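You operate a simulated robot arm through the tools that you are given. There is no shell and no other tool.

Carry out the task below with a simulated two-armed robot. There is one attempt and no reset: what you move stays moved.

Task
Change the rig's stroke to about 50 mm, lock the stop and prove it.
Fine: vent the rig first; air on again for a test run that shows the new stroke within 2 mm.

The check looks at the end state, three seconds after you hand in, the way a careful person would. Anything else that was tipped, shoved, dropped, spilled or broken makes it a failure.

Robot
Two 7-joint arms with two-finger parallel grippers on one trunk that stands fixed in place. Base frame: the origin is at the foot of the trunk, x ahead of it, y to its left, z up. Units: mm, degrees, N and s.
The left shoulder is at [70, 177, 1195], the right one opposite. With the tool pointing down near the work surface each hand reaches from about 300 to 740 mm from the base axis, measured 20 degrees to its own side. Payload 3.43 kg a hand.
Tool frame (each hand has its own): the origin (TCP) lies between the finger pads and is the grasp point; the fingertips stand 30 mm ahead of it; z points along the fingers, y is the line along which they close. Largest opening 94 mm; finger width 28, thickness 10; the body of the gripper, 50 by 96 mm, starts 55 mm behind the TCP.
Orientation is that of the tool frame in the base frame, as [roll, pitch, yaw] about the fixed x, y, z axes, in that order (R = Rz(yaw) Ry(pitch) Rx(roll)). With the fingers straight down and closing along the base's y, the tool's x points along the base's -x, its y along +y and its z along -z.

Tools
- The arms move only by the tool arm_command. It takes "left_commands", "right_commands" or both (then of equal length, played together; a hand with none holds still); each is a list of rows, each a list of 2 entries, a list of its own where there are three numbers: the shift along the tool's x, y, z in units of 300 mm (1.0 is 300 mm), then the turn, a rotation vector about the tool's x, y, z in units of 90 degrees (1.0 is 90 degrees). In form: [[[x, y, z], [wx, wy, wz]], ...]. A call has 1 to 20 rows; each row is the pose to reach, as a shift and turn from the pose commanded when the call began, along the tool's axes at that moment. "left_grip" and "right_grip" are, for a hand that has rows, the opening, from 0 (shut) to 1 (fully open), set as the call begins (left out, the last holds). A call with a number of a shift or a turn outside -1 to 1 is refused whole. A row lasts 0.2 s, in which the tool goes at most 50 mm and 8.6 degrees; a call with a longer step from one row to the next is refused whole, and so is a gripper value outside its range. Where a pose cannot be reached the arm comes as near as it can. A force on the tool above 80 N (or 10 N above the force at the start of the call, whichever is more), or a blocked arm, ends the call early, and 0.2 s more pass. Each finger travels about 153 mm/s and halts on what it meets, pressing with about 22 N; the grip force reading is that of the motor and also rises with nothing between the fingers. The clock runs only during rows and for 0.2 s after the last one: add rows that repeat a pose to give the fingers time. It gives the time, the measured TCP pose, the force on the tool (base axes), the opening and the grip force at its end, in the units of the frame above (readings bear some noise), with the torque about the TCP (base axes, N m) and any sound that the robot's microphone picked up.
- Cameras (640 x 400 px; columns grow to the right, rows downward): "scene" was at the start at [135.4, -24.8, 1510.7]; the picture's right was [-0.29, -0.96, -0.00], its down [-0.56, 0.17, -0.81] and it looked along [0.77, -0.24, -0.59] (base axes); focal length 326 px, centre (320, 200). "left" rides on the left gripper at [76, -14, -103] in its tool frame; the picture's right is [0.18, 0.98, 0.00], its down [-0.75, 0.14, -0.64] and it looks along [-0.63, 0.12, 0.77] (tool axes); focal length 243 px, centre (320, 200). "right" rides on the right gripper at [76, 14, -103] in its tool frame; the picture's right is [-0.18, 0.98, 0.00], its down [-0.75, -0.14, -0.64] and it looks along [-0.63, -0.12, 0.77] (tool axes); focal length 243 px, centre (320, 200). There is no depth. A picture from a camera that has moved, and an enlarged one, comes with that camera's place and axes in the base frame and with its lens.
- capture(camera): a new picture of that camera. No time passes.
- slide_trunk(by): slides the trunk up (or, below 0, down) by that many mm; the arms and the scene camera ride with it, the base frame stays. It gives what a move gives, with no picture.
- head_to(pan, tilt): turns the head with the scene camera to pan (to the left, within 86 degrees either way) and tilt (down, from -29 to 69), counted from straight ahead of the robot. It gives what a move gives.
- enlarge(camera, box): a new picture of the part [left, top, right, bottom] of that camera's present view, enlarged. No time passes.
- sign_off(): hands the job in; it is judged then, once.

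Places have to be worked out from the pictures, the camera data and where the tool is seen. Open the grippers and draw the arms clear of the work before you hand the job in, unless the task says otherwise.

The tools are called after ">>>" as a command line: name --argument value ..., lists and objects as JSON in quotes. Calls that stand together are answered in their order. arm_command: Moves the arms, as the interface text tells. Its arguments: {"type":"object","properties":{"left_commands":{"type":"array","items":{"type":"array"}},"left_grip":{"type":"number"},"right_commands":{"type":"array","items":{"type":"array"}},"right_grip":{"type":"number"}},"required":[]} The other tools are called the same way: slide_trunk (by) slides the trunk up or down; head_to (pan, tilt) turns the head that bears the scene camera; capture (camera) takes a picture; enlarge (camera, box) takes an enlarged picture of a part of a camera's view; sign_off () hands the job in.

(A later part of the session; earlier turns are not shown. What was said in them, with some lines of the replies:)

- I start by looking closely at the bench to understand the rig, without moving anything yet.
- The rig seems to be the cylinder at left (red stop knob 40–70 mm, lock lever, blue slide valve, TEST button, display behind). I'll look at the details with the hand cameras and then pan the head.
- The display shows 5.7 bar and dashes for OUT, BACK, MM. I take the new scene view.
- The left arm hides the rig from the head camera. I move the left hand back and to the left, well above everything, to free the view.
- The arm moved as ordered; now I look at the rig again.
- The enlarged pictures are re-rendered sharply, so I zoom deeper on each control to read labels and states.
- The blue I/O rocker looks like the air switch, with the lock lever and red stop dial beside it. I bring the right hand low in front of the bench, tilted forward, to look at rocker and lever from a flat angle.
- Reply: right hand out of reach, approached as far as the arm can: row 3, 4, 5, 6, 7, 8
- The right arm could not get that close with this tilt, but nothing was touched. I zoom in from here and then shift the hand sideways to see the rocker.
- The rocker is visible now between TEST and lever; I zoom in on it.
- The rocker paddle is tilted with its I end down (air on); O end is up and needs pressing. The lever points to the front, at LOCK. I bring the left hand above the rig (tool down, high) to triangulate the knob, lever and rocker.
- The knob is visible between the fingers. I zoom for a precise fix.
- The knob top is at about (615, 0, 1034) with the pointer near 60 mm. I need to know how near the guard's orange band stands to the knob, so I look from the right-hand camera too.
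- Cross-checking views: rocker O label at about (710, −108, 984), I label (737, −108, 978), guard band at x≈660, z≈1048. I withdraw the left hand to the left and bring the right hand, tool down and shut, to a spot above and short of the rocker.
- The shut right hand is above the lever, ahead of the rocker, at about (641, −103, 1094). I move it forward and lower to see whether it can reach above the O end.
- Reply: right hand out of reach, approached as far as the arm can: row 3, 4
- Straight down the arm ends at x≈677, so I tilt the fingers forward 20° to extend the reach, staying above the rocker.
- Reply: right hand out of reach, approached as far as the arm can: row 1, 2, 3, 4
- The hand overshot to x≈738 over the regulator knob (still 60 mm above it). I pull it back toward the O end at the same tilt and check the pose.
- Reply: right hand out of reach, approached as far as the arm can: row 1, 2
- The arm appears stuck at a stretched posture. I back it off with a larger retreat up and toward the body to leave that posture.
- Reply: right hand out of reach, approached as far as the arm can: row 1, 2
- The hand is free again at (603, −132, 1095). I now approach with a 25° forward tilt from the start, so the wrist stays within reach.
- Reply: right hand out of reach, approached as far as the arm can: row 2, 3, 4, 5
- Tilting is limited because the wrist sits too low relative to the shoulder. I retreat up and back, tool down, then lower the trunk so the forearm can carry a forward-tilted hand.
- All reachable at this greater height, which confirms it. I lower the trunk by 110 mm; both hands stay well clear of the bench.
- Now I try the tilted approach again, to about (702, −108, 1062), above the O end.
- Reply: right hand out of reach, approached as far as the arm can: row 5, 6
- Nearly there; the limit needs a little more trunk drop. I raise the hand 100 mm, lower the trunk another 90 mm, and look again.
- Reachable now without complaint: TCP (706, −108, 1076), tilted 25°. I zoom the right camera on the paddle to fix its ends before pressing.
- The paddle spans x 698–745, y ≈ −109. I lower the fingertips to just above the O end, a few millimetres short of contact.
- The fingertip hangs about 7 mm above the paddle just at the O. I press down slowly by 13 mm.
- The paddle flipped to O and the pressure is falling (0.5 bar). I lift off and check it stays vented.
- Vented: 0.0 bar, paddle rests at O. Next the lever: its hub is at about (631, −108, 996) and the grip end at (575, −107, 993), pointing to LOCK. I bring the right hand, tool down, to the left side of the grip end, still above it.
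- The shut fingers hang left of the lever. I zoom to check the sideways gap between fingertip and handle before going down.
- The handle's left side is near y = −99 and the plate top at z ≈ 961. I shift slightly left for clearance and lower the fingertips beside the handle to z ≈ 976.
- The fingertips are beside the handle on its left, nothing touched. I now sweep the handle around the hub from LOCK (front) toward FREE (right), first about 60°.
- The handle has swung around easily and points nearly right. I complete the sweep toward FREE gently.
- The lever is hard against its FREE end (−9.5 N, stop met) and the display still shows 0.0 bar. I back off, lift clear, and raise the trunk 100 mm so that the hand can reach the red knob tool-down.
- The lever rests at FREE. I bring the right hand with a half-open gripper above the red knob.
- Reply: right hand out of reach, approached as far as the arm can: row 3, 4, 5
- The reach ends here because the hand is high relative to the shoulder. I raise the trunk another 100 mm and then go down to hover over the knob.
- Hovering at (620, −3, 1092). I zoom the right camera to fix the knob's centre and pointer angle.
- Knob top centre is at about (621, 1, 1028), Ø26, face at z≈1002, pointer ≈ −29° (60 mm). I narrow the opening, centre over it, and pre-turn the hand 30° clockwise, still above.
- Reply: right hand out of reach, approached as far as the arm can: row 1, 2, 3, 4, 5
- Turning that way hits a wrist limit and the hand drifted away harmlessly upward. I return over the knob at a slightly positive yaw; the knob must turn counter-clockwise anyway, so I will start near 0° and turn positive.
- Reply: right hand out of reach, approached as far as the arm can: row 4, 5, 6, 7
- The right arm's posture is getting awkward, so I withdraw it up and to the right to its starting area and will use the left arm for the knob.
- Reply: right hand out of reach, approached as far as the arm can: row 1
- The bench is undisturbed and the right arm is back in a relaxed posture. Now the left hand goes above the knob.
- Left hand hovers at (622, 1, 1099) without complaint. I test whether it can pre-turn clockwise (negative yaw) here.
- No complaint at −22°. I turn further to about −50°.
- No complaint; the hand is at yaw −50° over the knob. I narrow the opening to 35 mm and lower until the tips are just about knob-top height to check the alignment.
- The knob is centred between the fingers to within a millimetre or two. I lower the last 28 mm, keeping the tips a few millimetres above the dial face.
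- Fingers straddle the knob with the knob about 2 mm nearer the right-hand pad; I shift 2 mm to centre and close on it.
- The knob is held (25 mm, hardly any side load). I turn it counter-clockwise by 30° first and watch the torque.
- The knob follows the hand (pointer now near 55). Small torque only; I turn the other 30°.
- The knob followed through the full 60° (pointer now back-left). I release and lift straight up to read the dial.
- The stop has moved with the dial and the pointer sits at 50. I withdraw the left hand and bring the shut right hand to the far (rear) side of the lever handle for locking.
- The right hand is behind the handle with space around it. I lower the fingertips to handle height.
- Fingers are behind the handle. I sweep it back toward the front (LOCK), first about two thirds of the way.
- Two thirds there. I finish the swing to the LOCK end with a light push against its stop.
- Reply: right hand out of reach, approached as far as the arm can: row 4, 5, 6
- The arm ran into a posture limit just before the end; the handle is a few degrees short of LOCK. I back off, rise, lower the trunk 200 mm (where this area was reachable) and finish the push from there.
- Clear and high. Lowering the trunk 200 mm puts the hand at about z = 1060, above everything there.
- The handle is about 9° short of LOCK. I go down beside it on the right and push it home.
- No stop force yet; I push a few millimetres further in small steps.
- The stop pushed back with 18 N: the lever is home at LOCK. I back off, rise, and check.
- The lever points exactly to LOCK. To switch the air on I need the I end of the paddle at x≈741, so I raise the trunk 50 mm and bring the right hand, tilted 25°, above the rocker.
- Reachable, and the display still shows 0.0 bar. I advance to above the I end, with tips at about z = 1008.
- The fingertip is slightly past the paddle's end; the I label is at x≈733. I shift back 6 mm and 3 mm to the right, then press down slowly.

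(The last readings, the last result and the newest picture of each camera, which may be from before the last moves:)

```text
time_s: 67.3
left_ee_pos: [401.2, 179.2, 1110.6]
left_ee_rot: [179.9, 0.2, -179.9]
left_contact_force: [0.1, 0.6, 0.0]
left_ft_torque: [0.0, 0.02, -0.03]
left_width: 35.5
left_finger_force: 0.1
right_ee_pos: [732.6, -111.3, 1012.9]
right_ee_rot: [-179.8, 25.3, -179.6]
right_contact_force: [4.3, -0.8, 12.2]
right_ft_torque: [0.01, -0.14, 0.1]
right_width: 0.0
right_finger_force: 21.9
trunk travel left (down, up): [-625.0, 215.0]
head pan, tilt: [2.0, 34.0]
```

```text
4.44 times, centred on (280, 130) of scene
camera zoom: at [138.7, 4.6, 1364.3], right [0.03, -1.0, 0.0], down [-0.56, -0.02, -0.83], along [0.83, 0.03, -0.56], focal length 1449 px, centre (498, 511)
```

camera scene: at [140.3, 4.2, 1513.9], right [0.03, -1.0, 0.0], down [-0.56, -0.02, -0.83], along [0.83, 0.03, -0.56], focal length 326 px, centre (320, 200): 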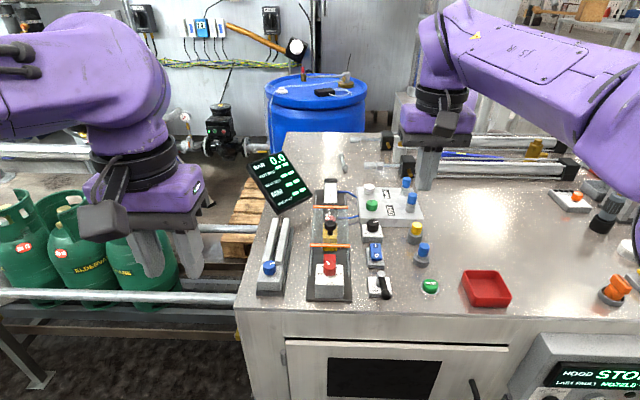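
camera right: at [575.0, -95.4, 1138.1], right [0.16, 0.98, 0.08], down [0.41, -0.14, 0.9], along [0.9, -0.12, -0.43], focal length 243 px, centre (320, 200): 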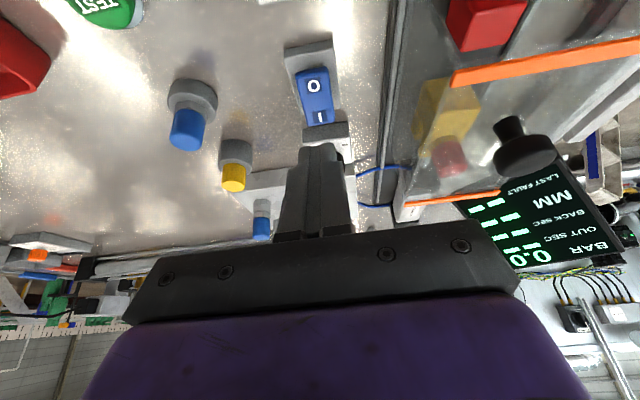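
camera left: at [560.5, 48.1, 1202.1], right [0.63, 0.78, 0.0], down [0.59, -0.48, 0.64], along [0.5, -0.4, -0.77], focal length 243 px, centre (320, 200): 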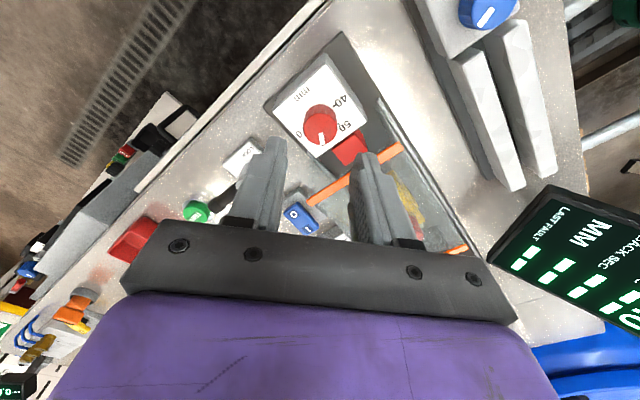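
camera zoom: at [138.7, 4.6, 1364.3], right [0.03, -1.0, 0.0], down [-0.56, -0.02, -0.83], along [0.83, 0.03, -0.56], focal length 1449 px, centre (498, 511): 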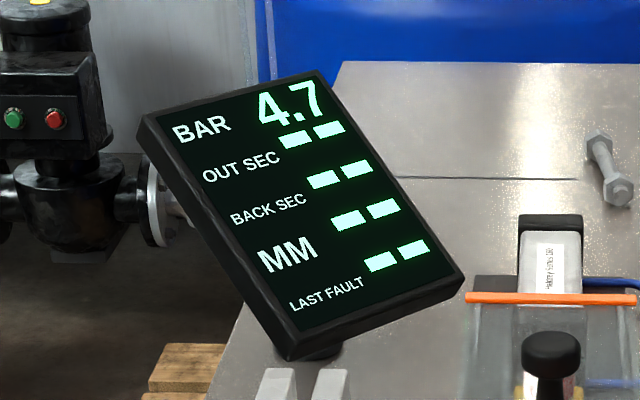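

The paddle is back at I and pressure is climbing (4.7 bar). I lift off and go toward the TEST button.

>>> arm_command --right_commands '[[[-0.03, 0, -0.065], [0, 0, 0]], [[-0.065, 0, -0.14], [0, 0, 0]], [[-0.03, -0.05, -0.23], [0, 0.06, 0]], [[0.05, -0.12, -0.27], [0, 0.12, 0]], [[0.13, -0.2, -0.29], [0, 0.18, 0]], [[0.21, -0.28, -0.29], [0, 0.24, 0]], [[0.27, -0.36, -0.28], [0, 0.2778, 0]]]'

>>> capture --camera "right"

>>> capture --camera "scene"

```text
time_s: 68.9
left_ee_pos: [400.4, 179.6, 1110.4]
left_ee_rot: [-179.9, 0.3, 180.0]
left_contact_force: [-1.0, 0.2, -0.3]
left_ft_torque: [0.03, -0.04, 0.05]
left_width: 35.9
left_finger_force: 0.1
right_ee_pos: [636.0, -211.0, 1115.9]
right_ee_rot: [-179.3, 0.2, -179.3]
right_contact_force: [-1.0, -0.1, 0.1]
right_ft_torque: [-0.04, -0.05, -0.02]
right_width: 0.1
right_finger_force: 21.8
right hand out of reach, approached as far as the arm can: row 4, 5, 6, 7
trunk travel left (down, up): [-625.0, 215.0]
head pan, tilt: [2.0, 34.0]
```

```text
taken
camera right: at [559.7, -195.5, 1217.4], right [0.17, 0.98, -0.01], down [0.75, -0.12, 0.65], along [0.64, -0.12, -0.76], focal length 243 px, centre (320, 200)
```

right: 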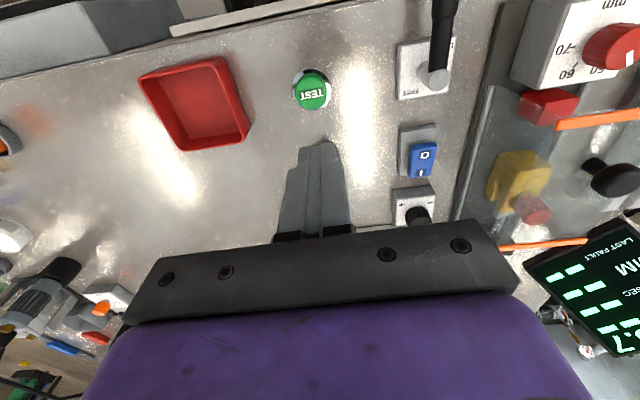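

```text
taken
camera scene: at [137.5, 4.2, 1364.2], right [0.03, -1.0, 0.0], down [-0.56, -0.02, -0.83], along [0.83, 0.03, -0.56], focal length 326 px, centre (320, 200)
```

scene: 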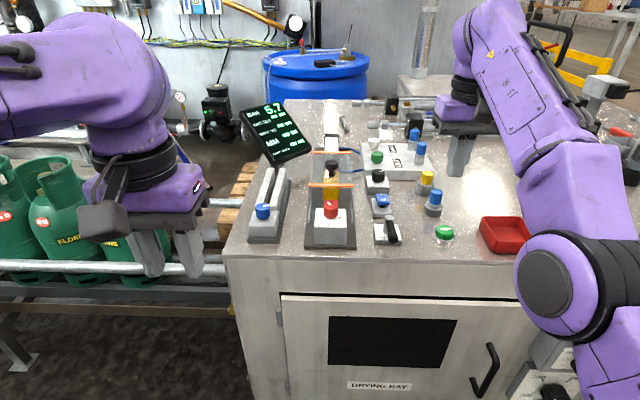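

Pressure is back at 5.7 bar. The arm is in an awkward low-elbow posture, so I raise the trunk 150 mm and relax the right arm back to its starting area before pressing TEST.

>>> slide_trunk --by 150

>>> arm_command --right_commands '[[[0.1, -0.06, 0], [0, 0, 0]], [[0.2, -0.13, 0.05], [0, 0, 0]], [[0.3, -0.2, 0.1], [0, 0, 0]]]'

>>> capture --camera "scene"

>>> capture --camera "right"

```text
time_s: 70.6
left_ee_pos: [402.1, 179.5, 1258.7]
left_ee_rot: [179.9, 0.2, -179.9]
left_contact_force: [-1.0, -0.4, -1.1]
left_ft_torque: [-0.02, 0.0, 0.01]
left_width: 35.8
left_finger_force: 0.1
right_ee_pos: [638.7, -210.0, 1264.2]
right_ee_rot: [-179.2, 0.2, -179.4]
right_contact_force: [0.1, -0.4, 0.3]
right_ft_torque: [-0.02, -0.01, 0.01]
right_width: 0.0
right_finger_force: 21.7
trunk travel left (down, up): [-775.0, 65.0]
head pan, tilt: [2.0, 34.0]
```

```text
time_s: 71.4
left_ee_pos: [403.0, 177.4, 1257.4]
left_ee_rot: [-180.0, 0.1, 179.9]
left_contact_force: [-0.7, -0.2, 0.3]
left_ft_torque: [0.0, 0.0, 0.01]
left_width: 35.7
left_finger_force: 0.0
right_ee_pos: [635.1, -263.4, 1274.5]
right_ee_rot: [-179.3, 0.1, -179.4]
right_contact_force: [0.3, -0.5, 1.0]
right_ft_torque: [0.05, -0.03, 0.04]
right_width: 0.0
right_finger_force: 22.3
right hand out of reach, approached as far as the arm can: row 1, 2, 3
trunk travel left (down, up): [-775.0, 65.0]
head pan, tilt: [2.0, 34.0]
```

```text
taken
camera scene: at [140.5, 3.0, 1513.9], right [0.03, -1.0, 0.0], down [-0.56, -0.02, -0.83], along [0.83, 0.03, -0.56], focal length 326 px, centre (320, 200)
```

scene: 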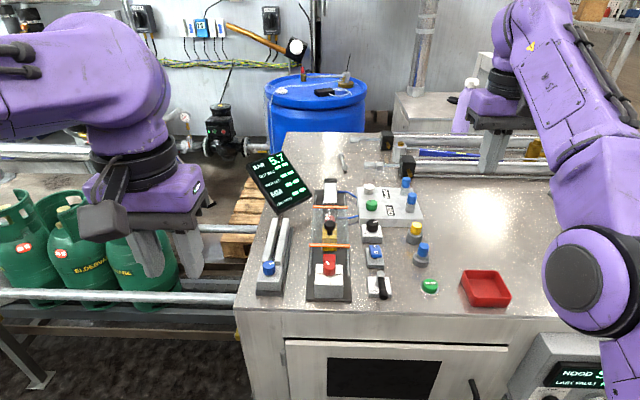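

```text
taken
camera right: at [558.8, -247.0, 1376.0], right [0.17, 0.98, -0.01], down [0.75, -0.13, 0.64], along [0.63, -0.12, -0.76], focal length 243 px, centre (320, 200)
```

right: 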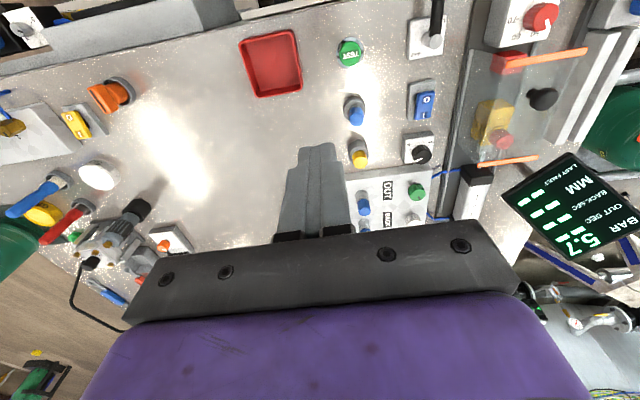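

The arm is stuck in a stretched posture. I try tilting the fingers forward again while retracting, which should release the wrist.

>>> arm_command --right_commands '[[[0.05, 0, -0.03], [0, -0.07, 0]], [[0.12, 0, -0.06], [0, -0.14, 0]], [[0.2, 0, -0.08], [0, -0.2, 0]], [[0.3, 0, -0.1], [0, -0.2, 0]]]'

>>> capture --camera "scene"

```text
time_s: 72.4
left_ee_pos: [401.2, 179.7, 1258.9]
left_ee_rot: [180.0, 0.1, -179.8]
left_contact_force: [0.8, -0.2, 0.1]
left_ft_torque: [-0.01, 0.01, 0.02]
left_width: 35.5
left_finger_force: 0.0
right_ee_pos: [640.3, -246.8, 1373.6]
right_ee_rot: [-179.3, 18.2, -179.2]
right_contact_force: [0.8, 0.8, -0.9]
right_ft_torque: [-0.03, 0.0, 0.0]
right_width: 0.0
right_finger_force: 21.9
right hand out of reach, approached as far as the arm can: row 1, 2, 3, 4
trunk travel left (down, up): [-775.0, 65.0]
head pan, tilt: [2.0, 34.0]
```

```text
taken
camera scene: at [139.8, 4.0, 1513.9], right [0.03, -1.0, 0.0], down [-0.56, -0.02, -0.83], along [0.83, 0.03, -0.56], focal length 326 px, centre (320, 200)
```

scene: 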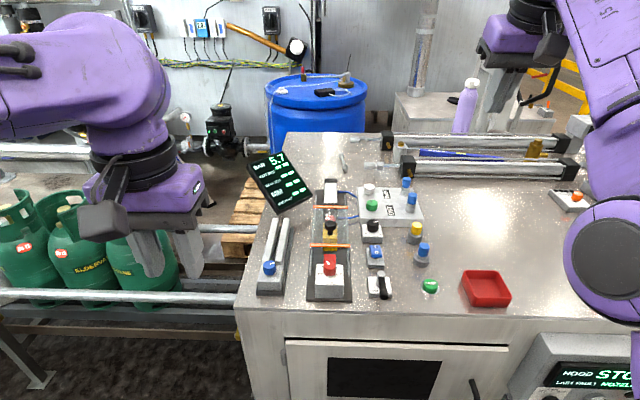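

The wrist is fully stretched, so small retractions do nothing. I command a larger retraction toward the body in free air, which freed it before.

>>> arm_command --right_commands '[[[0.127, -0.03, 0.03], [0, 0.03, 0]], [[0.254, -0.06, 0.06], [0, 0.07, 0]], [[0.381, -0.09, 0.09], [0, 0.1, 0]], [[0.508, -0.12, 0.12], [0, 0.14, 0]], [[0.635, -0.15, 0.15], [0, 0.17, 0]], [[0.762, -0.177, 0.187], [0, 0.2, 0]], [[0.762, -0.177, 0.187], [0, 0.2, 0]]]'

>>> capture --camera "scene"

```text
time_s: 74.0
left_ee_pos: [401.3, 180.7, 1258.5]
left_ee_rot: [-179.9, 0.1, -179.9]
left_contact_force: [0.0, 1.1, -0.5]
left_ft_torque: [-0.03, -0.01, 0.0]
left_width: 35.7
left_finger_force: 0.1
right_ee_pos: [620.9, -315.4, 1292.3]
right_ee_rot: [-179.2, 0.0, -179.4]
right_contact_force: [0.4, -0.9, 0.7]
right_ft_torque: [-0.08, 0.0, 0.04]
right_width: 0.1
right_finger_force: 22.5
right hand out of reach, approached as far as the arm can: row 1, 2, 3, 4, 5, 6, 7
trunk travel left (down, up): [-775.0, 65.0]
head pan, tilt: [2.0, 34.0]
```

```text
taken
camera scene: at [140.0, 5.7, 1513.9], right [0.03, -1.0, 0.0], down [-0.56, -0.02, -0.83], along [0.83, 0.03, -0.56], focal length 326 px, centre (320, 200)
```

scene: 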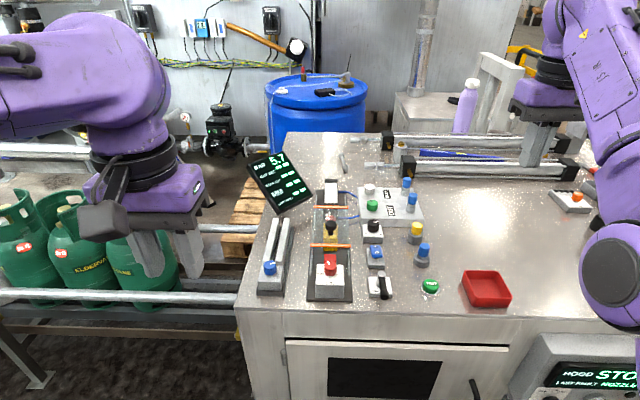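

Still stretched. I try the opposite: tilting the fingers back toward the body while retracting and lowering, to unload the wrist limit.

>>> arm_command --right_commands '[[[0.08, -0.02, 0.05], [0, 0.08, 0]], [[0.16, -0.04, 0.1], [0, 0.16, 0]], [[0.24, -0.06, 0.15], [0, 0.24, 0]], [[0.32, -0.08, 0.2], [0, 0.3, 0]], [[0.4, -0.1, 0.2], [0, 0.3, 0]]]'

>>> capture --camera "scene"

```text
time_s: 75.2
left_ee_pos: [399.9, 178.4, 1259.6]
left_ee_rot: [-180.0, 0.1, -179.9]
left_contact_force: [-1.4, 0.1, 0.3]
left_ft_torque: [0.04, 0.01, -0.02]
left_width: 35.6
left_finger_force: 0.0
right_ee_pos: [504.5, -350.7, 1231.0]
right_ee_rot: [-179.3, -26.8, -179.7]
right_contact_force: [0.4, -0.7, 1.3]
right_ft_torque: [0.02, -0.01, 0.04]
right_width: 0.0
right_finger_force: 22.2
trunk travel left (down, up): [-775.0, 65.0]
head pan, tilt: [2.0, 34.0]
```

```text
taken
camera scene: at [137.4, 3.1, 1514.2], right [0.03, -1.0, 0.0], down [-0.56, -0.02, -0.83], along [0.83, 0.03, -0.56], focal length 326 px, centre (320, 200)
```

scene: 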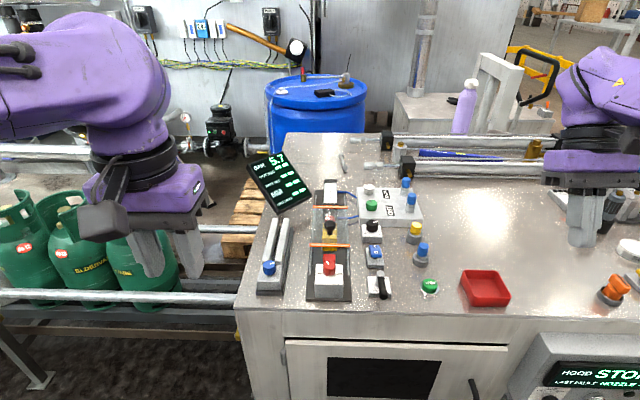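

That freed the arm. I bring it back to tool-down gently, moving toward the TEST button area at a safe height.

>>> arm_command --right_commands '[[[-0.02, 0.04, -0.003], [0, -0.075, 0]], [[-0.05, 0.08, -0.007], [0, -0.15, 0]], [[-0.08, 0.12, -0.011], [0, -0.225, 0]], [[-0.104, 0.167, -0.015], [0, -0.298, 0]], [[-0.104, 0.167, -0.015], [0, -0.298, 0]]]'

>>> capture --camera "scene"

```text
time_s: 76.4
left_ee_pos: [402.4, 179.2, 1258.9]
left_ee_rot: [180.0, 0.1, -179.9]
left_contact_force: [-0.2, 0.0, 0.6]
left_ft_torque: [-0.01, -0.04, 0.04]
left_width: 35.7
left_finger_force: 0.1
right_ee_pos: [537.9, -300.4, 1221.4]
right_ee_rot: [-179.4, 0.0, -179.4]
right_contact_force: [-0.3, -0.1, 1.0]
right_ft_torque: [0.05, -0.01, 0.01]
right_width: 0.0
right_finger_force: 22.0
trunk travel left (down, up): [-775.0, 65.0]
head pan, tilt: [2.0, 34.0]
```

```text
taken
camera scene: at [140.2, 3.9, 1513.9], right [0.03, -1.0, 0.0], down [-0.56, -0.02, -0.83], along [0.83, 0.03, -0.56], focal length 326 px, centre (320, 200)
```

scene: 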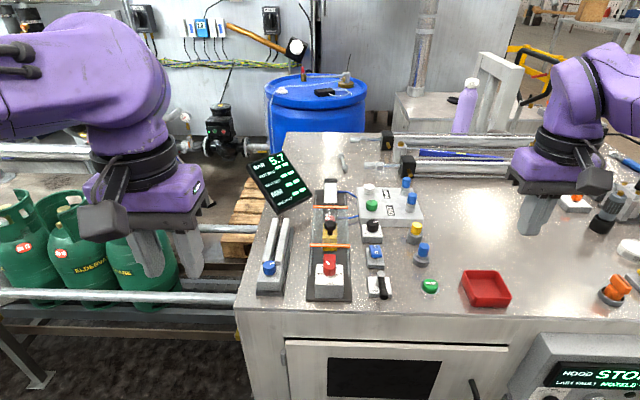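

Relaxed posture restored, no complaint. I move to hover above the TEST button.

>>> arm_command --right_commands '[[[-0.05, 0.06, 0.07], [0, 0, 0]], [[-0.1, 0.12, 0.15], [0, 0, 0]], [[-0.15, 0.18, 0.24], [0, 0, 0]], [[-0.2, 0.23, 0.32], [0, 0, 0]], [[-0.257, 0.28, 0.403], [0, 0, 0]]]'

>>> capture --camera "right"

>>> enlarge --camera "scene" --box '[370, 200, 490, 310]'

```text
time_s: 77.6
left_ee_pos: [403.2, 180.8, 1258.4]
left_ee_rot: [179.9, 0.0, 180.0]
left_contact_force: [-0.3, -0.1, -0.3]
left_ft_torque: [-0.02, 0.0, -0.04]
left_width: 35.5
left_finger_force: 0.0
right_ee_pos: [617.4, -214.5, 1100.2]
right_ee_rot: [-179.3, 0.0, -179.4]
right_contact_force: [0.7, -0.2, -0.8]
right_ft_torque: [-0.01, 0.01, -0.01]
right_width: 0.0
right_finger_force: 21.2
trunk travel left (down, up): [-775.0, 65.0]
head pan, tilt: [2.0, 34.0]
```

```text
taken
camera right: at [542.0, -200.0, 1203.7], right [0.17, 0.98, -0.01], down [0.76, -0.13, 0.64], along [0.63, -0.12, -0.77], focal length 243 px, centre (320, 200)
```

right: 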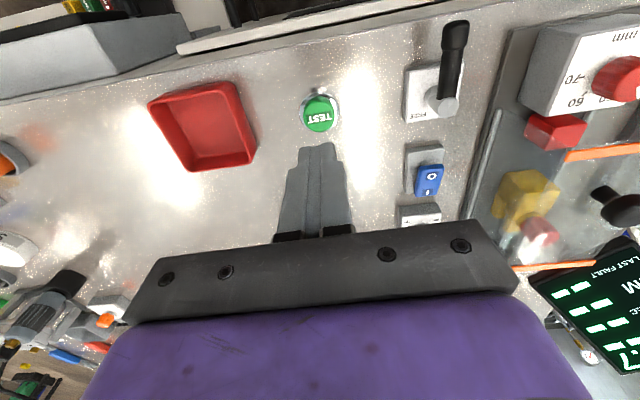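

```text
3.64 times, centred on (430, 255) of scene
camera zoom: at [142.4, 4.3, 1513.7], right [0.03, -1.0, 0.0], down [-0.56, -0.02, -0.83], along [0.83, 0.03, -0.56], focal length 1185 px, centre (-80, 0)
```

zoom: 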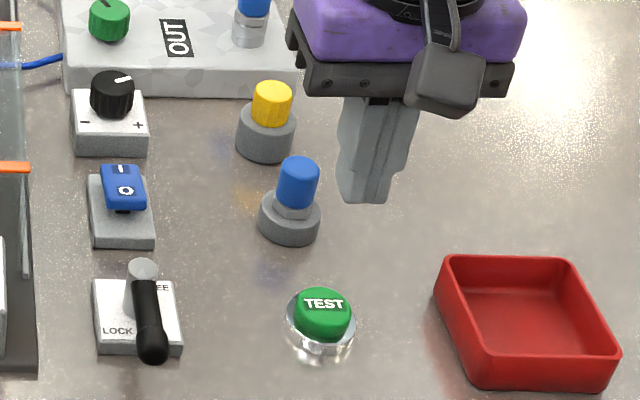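

I zoom to locate the button cap precisely.

>>> enlarge --camera "right" --box '[280, 70, 360, 170]'

>>> enlarge --camera "scene" --box '[400, 260, 460, 310]'

```text
4.00 times, centred on (320, 120) of right
camera zoom: at [542.0, -200.0, 1203.7], right [0.17, 0.98, -0.01], down [0.76, -0.13, 0.64], along [0.63, -0.12, -0.77], focal length 970 px, centre (320, 520)
```

zoom: 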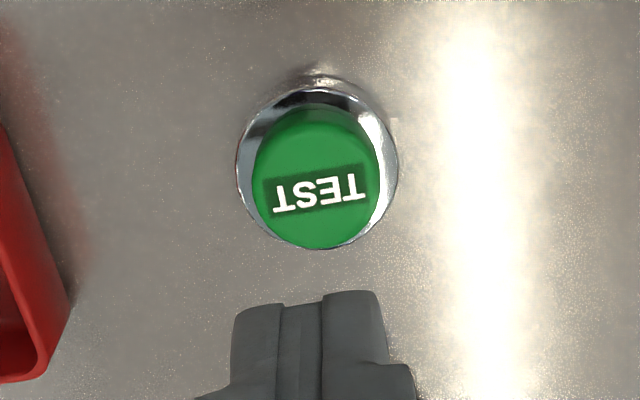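

```text
8.00 times, centred on (430, 285) of scene
camera zoom: at [142.4, 4.3, 1513.7], right [0.03, -1.0, 0.0], down [-0.56, -0.02, -0.83], along [0.83, 0.03, -0.56], focal length 2608 px, centre (-560, -480)
```

zoom: 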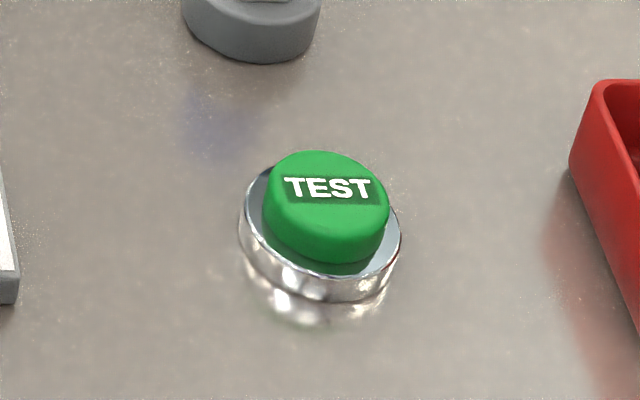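

The TEST cap top is at about (630, −218, 974). I lower to about 8 mm above it.

>>> arm_command --right_commands '[[[-0.02, -0.005, 0.1], [0, 0, 0]], [[-0.0417, -0.01, 0.2], [0, 0, 0]], [[-0.0417, -0.01, 0.293], [0, 0, 0]]]'

>>> enlarge --camera "scene" --box '[390, 220, 470, 310]'

>>> enlarge --camera "scene" --box '[240, 145, 320, 220]'

```text
time_s: 78.4
left_ee_pos: [402.5, 179.3, 1258.7]
left_ee_rot: [-180.0, 0.1, -180.0]
left_contact_force: [-0.1, 0.7, -0.2]
left_ft_torque: [-0.01, -0.02, 0.01]
left_width: 36.0
left_finger_force: 0.0
right_ee_pos: [628.2, -221.9, 1013.0]
right_ee_rot: [-179.3, 0.0, -179.5]
right_contact_force: [0.1, 0.0, 0.8]
right_ft_torque: [0.01, -0.02, -0.05]
right_width: 0.3
right_finger_force: 22.0
trunk travel left (down, up): [-775.0, 65.0]
head pan, tilt: [2.0, 34.0]
```

```text
4.44 times, centred on (430, 265) of scene
camera zoom: at [140.2, 3.9, 1514.0], right [0.03, -1.0, 0.0], down [-0.56, -0.02, -0.83], along [0.83, 0.03, -0.56], focal length 1449 px, centre (-169, -89)
```

zoom: 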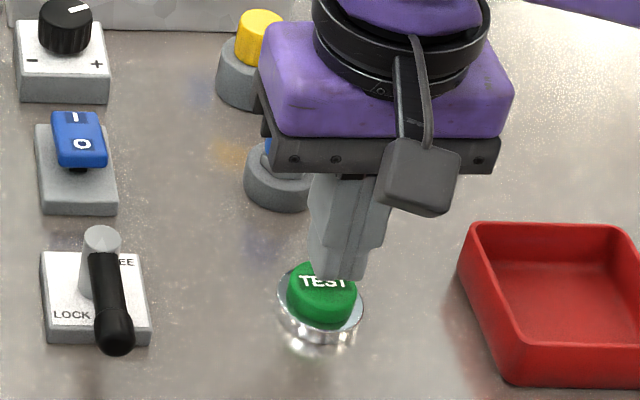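

```text
5.33 times, centred on (280, 182) of scene
camera zoom: at [140.2, 3.9, 1514.0], right [0.03, -1.0, 0.0], down [-0.56, -0.02, -0.83], along [0.83, 0.03, -0.56], focal length 1738 px, centre (533, 293)
```

zoom: 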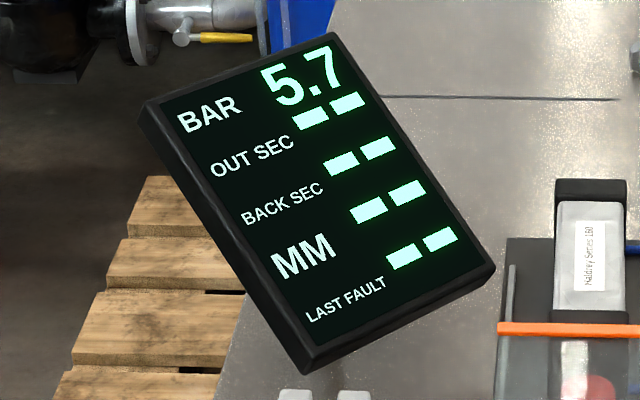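

The fingertips are right above the cap and the display shows 5.7 bar. I press the button gently about 12 mm down.

>>> arm_command --right_commands '[[[0, 0.006, 0.012], [0, 0, 0]], [[0, 0.006, 0.024], [0, 0, 0]], [[0, 0.006, 0.034], [0, 0, 0]], [[0, 0.006, 0.042], [0, 0, 0]]]'

>>> enlarge --camera "scene" --box '[390, 220, 470, 310]'

>>> enlarge --camera "scene" --box '[240, 145, 380, 310]'

```text
time_s: 79.4
left_ee_pos: [402.5, 179.5, 1258.7]
left_ee_rot: [180.0, 0.1, -179.9]
left_contact_force: [0.7, 0.0, -0.7]
left_ft_torque: [0.01, 0.02, -0.01]
left_width: 35.8
left_finger_force: 0.0
right_ee_pos: [626.8, -217.9, 999.1]
right_ee_rot: [-179.2, 0.0, -179.5]
right_contact_force: [0.9, -0.3, 0.5]
right_ft_torque: [0.01, -0.03, -0.02]
right_width: 0.2
right_finger_force: 22.4
trunk travel left (down, up): [-775.0, 65.0]
head pan, tilt: [2.0, 34.0]
```

```text
4.44 times, centred on (430, 265) of scene
camera zoom: at [140.4, 4.1, 1513.9], right [0.03, -1.0, 0.0], down [-0.56, -0.02, -0.83], along [0.83, 0.03, -0.56], focal length 1449 px, centre (-169, -89)
```

zoom: 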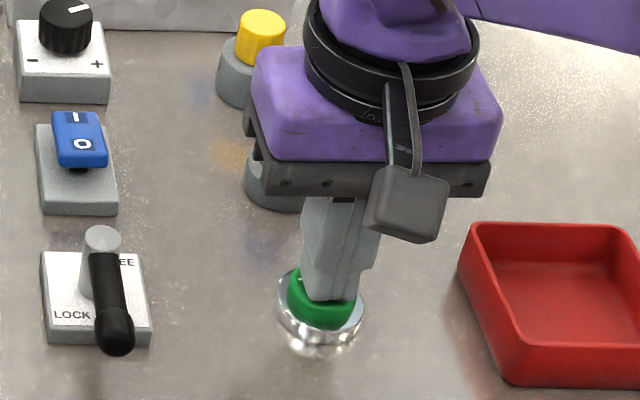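

```text
2.42 times, centred on (310, 228) of scene
camera zoom: at [140.4, 4.1, 1513.9], right [0.03, -1.0, 0.0], down [-0.56, -0.02, -0.83], along [0.83, 0.03, -0.56], focal length 790 px, centre (344, 133)
```

zoom: 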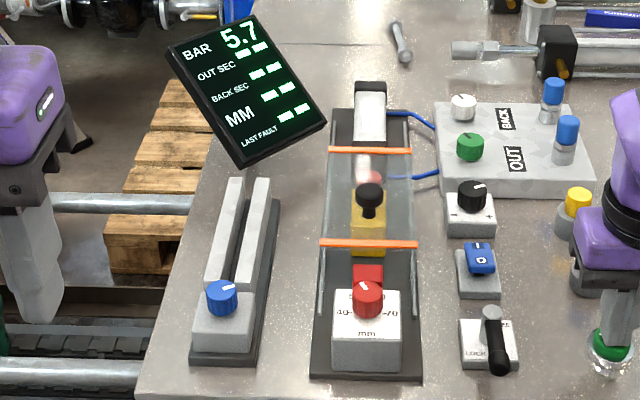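

Hardly any force yet; the tips are just meeting the cap. I press on by small steps.

>>> arm_command --right_commands '[[[0, 0, 0.005], [0, 0, 0]], [[0, 0, 0.01], [0, 0, 0]], [[0, 0, 0.015], [0, 0, 0]]]'

>>> enlarge --camera "scene" --box '[240, 145, 380, 310]'

>>> enlarge --camera "scene" --box '[390, 220, 470, 310]'

```text
time_s: 80.2
left_ee_pos: [401.1, 179.1, 1259.8]
left_ee_rot: [180.0, 0.2, -180.0]
left_contact_force: [0.0, 0.3, 0.1]
left_ft_torque: [-0.01, 0.01, 0.01]
left_width: 35.6
left_finger_force: 0.1
right_ee_pos: [627.8, -218.5, 995.7]
right_ee_rot: [-179.3, 0.2, -179.5]
right_contact_force: [0.1, -1.5, 6.1]
right_ft_torque: [0.01, 0.02, -0.01]
right_width: 0.0
right_finger_force: 21.8
trunk travel left (down, up): [-775.0, 65.0]
head pan, tilt: [2.0, 34.0]
heard: click
```

```text
2.42 times, centred on (310, 228) of scene
camera zoom: at [139.2, 4.2, 1514.1], right [0.03, -1.0, 0.0], down [-0.56, -0.02, -0.83], along [0.83, 0.03, -0.56], focal length 790 px, centre (344, 133)
```

zoom: 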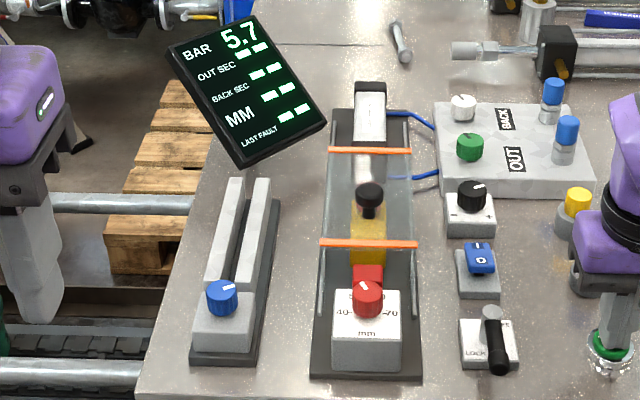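

```text
4.44 times, centred on (430, 265) of scene
camera zoom: at [139.2, 4.2, 1514.1], right [0.03, -1.0, 0.0], down [-0.56, -0.02, -0.83], along [0.83, 0.03, -0.56], focal length 1449 px, centre (-169, -89)
```

zoom: 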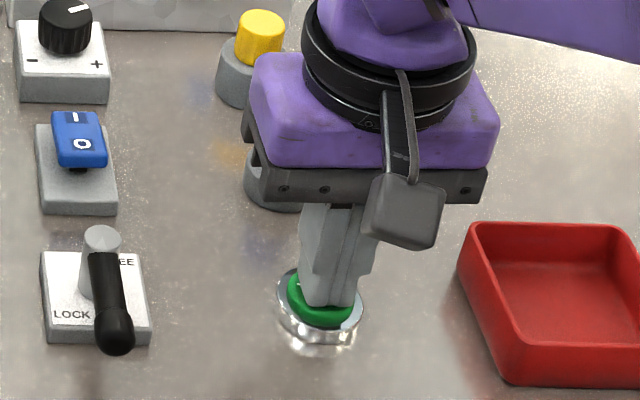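

A click was heard and the yellow carriage is moving. I lift off the button and let the cycle run.

>>> arm_command --right_commands '[[[0, 0, -0.05], [0, 0, 0]], [[0, 0, -0.12], [0, 0, 0]], [[0, 0, -0.2], [0, 0, 0]], [[0, 0, -0.27], [0, 0, 0]], [[0, 0, -0.27], [0, 0, 0]]]'

>>> enlarge --camera "scene" --box '[240, 145, 320, 220]'

>>> enlarge --camera "scene" --box '[300, 170, 370, 310]'

```text
time_s: 81.4
left_ee_pos: [402.4, 179.5, 1258.9]
left_ee_rot: [180.0, 0.2, -179.9]
left_contact_force: [0.9, -0.7, -0.2]
left_ft_torque: [0.0, 0.01, 0.01]
left_width: 35.8
left_finger_force: 0.1
right_ee_pos: [626.1, -219.0, 1076.8]
right_ee_rot: [-179.3, 0.0, -179.3]
right_contact_force: [-0.6, -0.8, -0.3]
right_ft_torque: [0.02, 0.0, 0.0]
right_width: 0.0
right_finger_force: 22.4
trunk travel left (down, up): [-775.0, 65.0]
head pan, tilt: [2.0, 34.0]
```

```text
5.33 times, centred on (280, 182) of scene
camera zoom: at [140.3, 4.0, 1513.9], right [0.03, -1.0, 0.0], down [-0.56, -0.02, -0.83], along [0.83, 0.03, -0.56], focal length 1738 px, centre (533, 293)
```

zoom: 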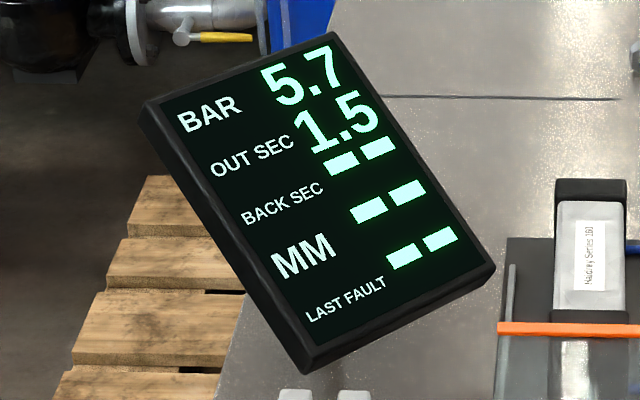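

```text
2.86 times, centred on (335, 240) of scene
camera zoom: at [140.3, 4.0, 1513.9], right [0.03, -1.0, 0.0], down [-0.56, -0.02, -0.83], along [0.83, 0.03, -0.56], focal length 931 px, centre (277, 86)
```

zoom: 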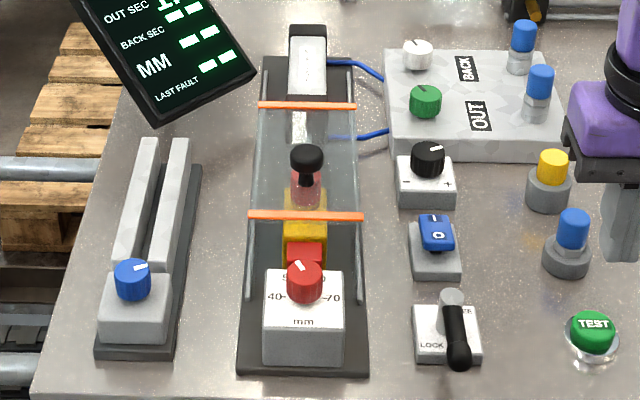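

OUT took 1.5 s and the carriage stands at the stop. While it returns I retreat the right hand to its parked spot and open the gripper.

>>> arm_command --right_commands '[[[0.03, -0.02, -0.08], [0, 0, 0]], [[0.08, -0.05, -0.16], [0, 0, 0]], [[0.13, -0.08, -0.25], [0, 0, 0]], [[0.18, -0.12, -0.33], [0, 0, 0]], [[0.23, -0.15, -0.4], [0, 0, 0]], [[0.267, -0.173, -0.46], [0, 0, 0]], [[0.267, -0.173, -0.46], [0, 0, 0]], [[0.267, -0.173, -0.46], [0, 0, 0]], [[0.267, -0.173, -0.46], [0, 0, 0]], [[0.267, -0.173, -0.46], [0, 0, 0]], [[0.267, -0.173, -0.46], [0, 0, 0]], [[0.267, -0.173, -0.46], [0, 0, 0]]]' --right_grip 1

>>> enlarge --camera "scene" --box '[240, 145, 320, 220]'

>>> enlarge --camera "scene" --box '[290, 160, 450, 310]'

```text
time_s: 84.0
left_ee_pos: [402.9, 179.2, 1258.5]
left_ee_rot: [180.0, 0.1, -179.9]
left_contact_force: [-0.3, 0.0, -0.7]
left_ft_torque: [0.0, -0.03, -0.01]
left_width: 35.7
left_finger_force: 0.0
right_ee_pos: [546.1, -269.9, 1213.3]
right_ee_rot: [-179.4, 0.0, -179.4]
right_contact_force: [0.0, 0.2, 0.3]
right_ft_torque: [0.03, 0.0, 0.04]
right_width: 94.2
right_finger_force: 0.1
trunk travel left (down, up): [-775.0, 65.0]
head pan, tilt: [2.0, 34.0]
```

```text
5.33 times, centred on (280, 182) of scene
camera zoom: at [140.2, 3.9, 1513.9], right [0.03, -1.0, 0.0], down [-0.56, -0.02, -0.83], along [0.83, 0.03, -0.56], focal length 1738 px, centre (533, 293)
```

zoom: 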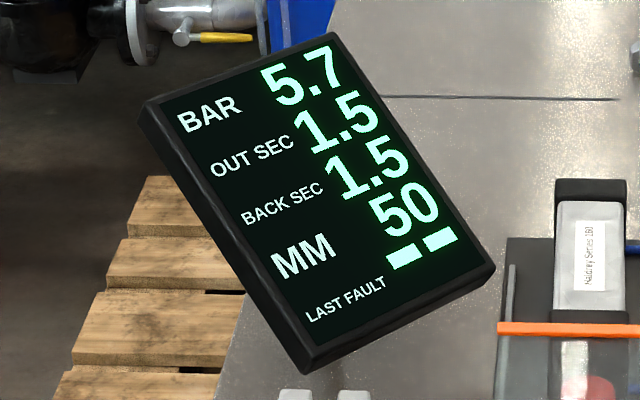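

```text
2.67 times, centred on (370, 235) of scene
camera zoom: at [140.2, 3.9, 1513.9], right [0.03, -1.0, 0.0], down [-0.56, -0.02, -0.83], along [0.83, 0.03, -0.56], focal length 869 px, centre (187, 107)
```

zoom: 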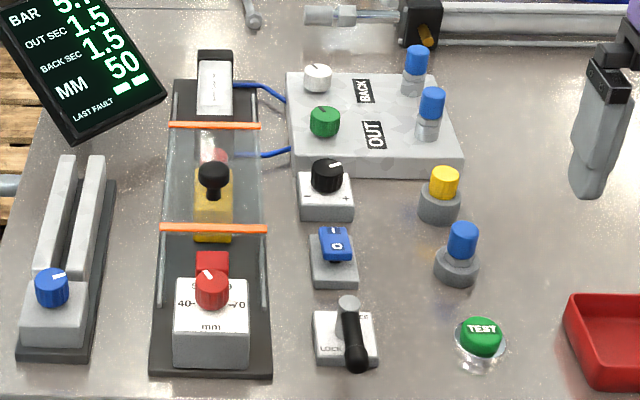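

The display proves it: 5.7 bar, out 1.5 s, back 1.5 s, 50 mm, no fault; lever at LOCK. I open the left gripper, draw both arms to their parked places and take a last look.

>>> arm_command --left_commands '[[[0.02, 0.03, -0.05], [0, 0, 0]], [[0.04, 0.06, -0.08], [0, 0, 0]], [[0.04, 0.06, -0.08], [0, 0, 0]], [[0.04, 0.06, -0.08], [0, 0, 0]]]' --left_grip 1 --right_commands '[[[0.03, -0.05, -0.03], [0, 0, 0]], [[0.06, -0.1, -0.06], [0, 0, 0]], [[0.09, -0.15, -0.09], [0, 0, 0]], [[0.12, -0.18, -0.11], [0, 0, 0]]]' --right_grip 1

>>> capture --camera "scene"

>>> enlarge --camera "scene" --box '[290, 200, 450, 310]'

>>> capture --camera "right"

```text
time_s: 85.0
left_ee_pos: [391.4, 197.2, 1283.7]
left_ee_rot: [-179.9, 0.3, 180.0]
left_contact_force: [0.0, 0.7, 0.0]
left_ft_torque: [0.0, -0.01, 0.01]
left_width: 93.9
left_finger_force: 0.1
right_ee_pos: [511.2, -324.3, 1248.3]
right_ee_rot: [-179.2, 0.0, -179.5]
right_contact_force: [0.2, 0.5, 0.3]
right_ft_torque: [0.03, 0.0, 0.0]
right_width: 94.1
right_finger_force: 0.0
trunk travel left (down, up): [-775.0, 65.0]
head pan, tilt: [2.0, 34.0]
```

```text
taken
camera scene: at [139.3, 3.1, 1514.0], right [0.03, -1.0, 0.0], down [-0.56, -0.02, -0.83], along [0.83, 0.03, -0.56], focal length 326 px, centre (320, 200)
```

scene: 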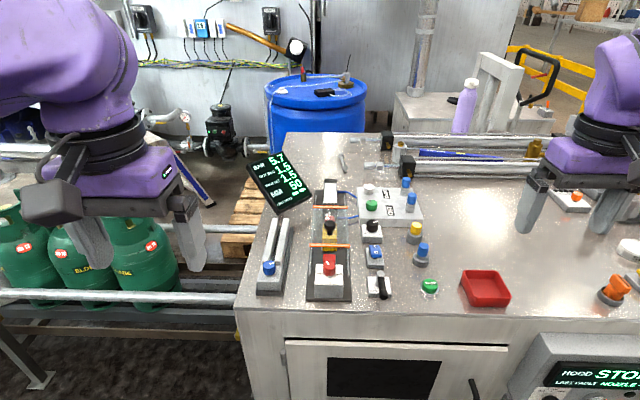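

```text
3.64 times, centred on (370, 255) of scene
camera zoom: at [139.3, 3.1, 1514.0], right [0.03, -1.0, 0.0], down [-0.56, -0.02, -0.83], along [0.83, 0.03, -0.56], focal length 1185 px, centre (138, 0)
```

zoom: 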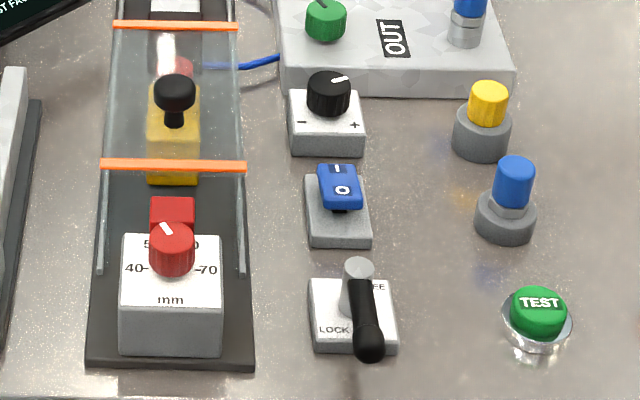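

```text
taken
camera right: at [435.1, -309.2, 1350.3], right [0.17, 0.98, -0.01], down [0.75, -0.13, 0.64], along [0.63, -0.12, -0.76], focal length 243 px, centre (320, 200)
```

right: 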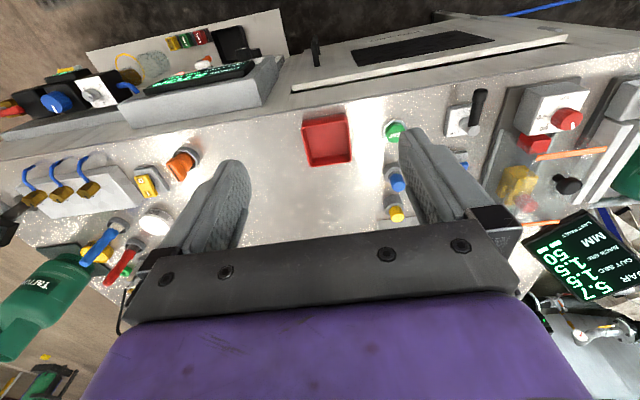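

Everything stands as at the start: the stop dial is at 50, the lever at LOCK and the air on. The display shows 50 mm, the arms are clear and both grippers are open. I hand in the job.

>>> sign_off

```text
The job is handed in.
```

The rig's stroke is now 50 mm and the stop is locked. The test run proved it, and I've handed the job in; the check's verdict hasn't come back.

- **Vent:** I pressed the air rocker to O and saw 0.0 bar before touching the stop.
- **Stop:** I moved the lever to FREE and turned the dial from about 60 to 50. I then pushed the lever back to LOCK until its end stop pushed back with about 18 N.
- **Proof:** With air on again at 5.7 bar, one press of TEST ran a full cycle. The display read 50 mm, 1.5 s out, 1.5 s back, and no fault.

In the last pictures nothing else on the bench looks moved. Both arms are drawn back clear with grippers open. The air is left on.
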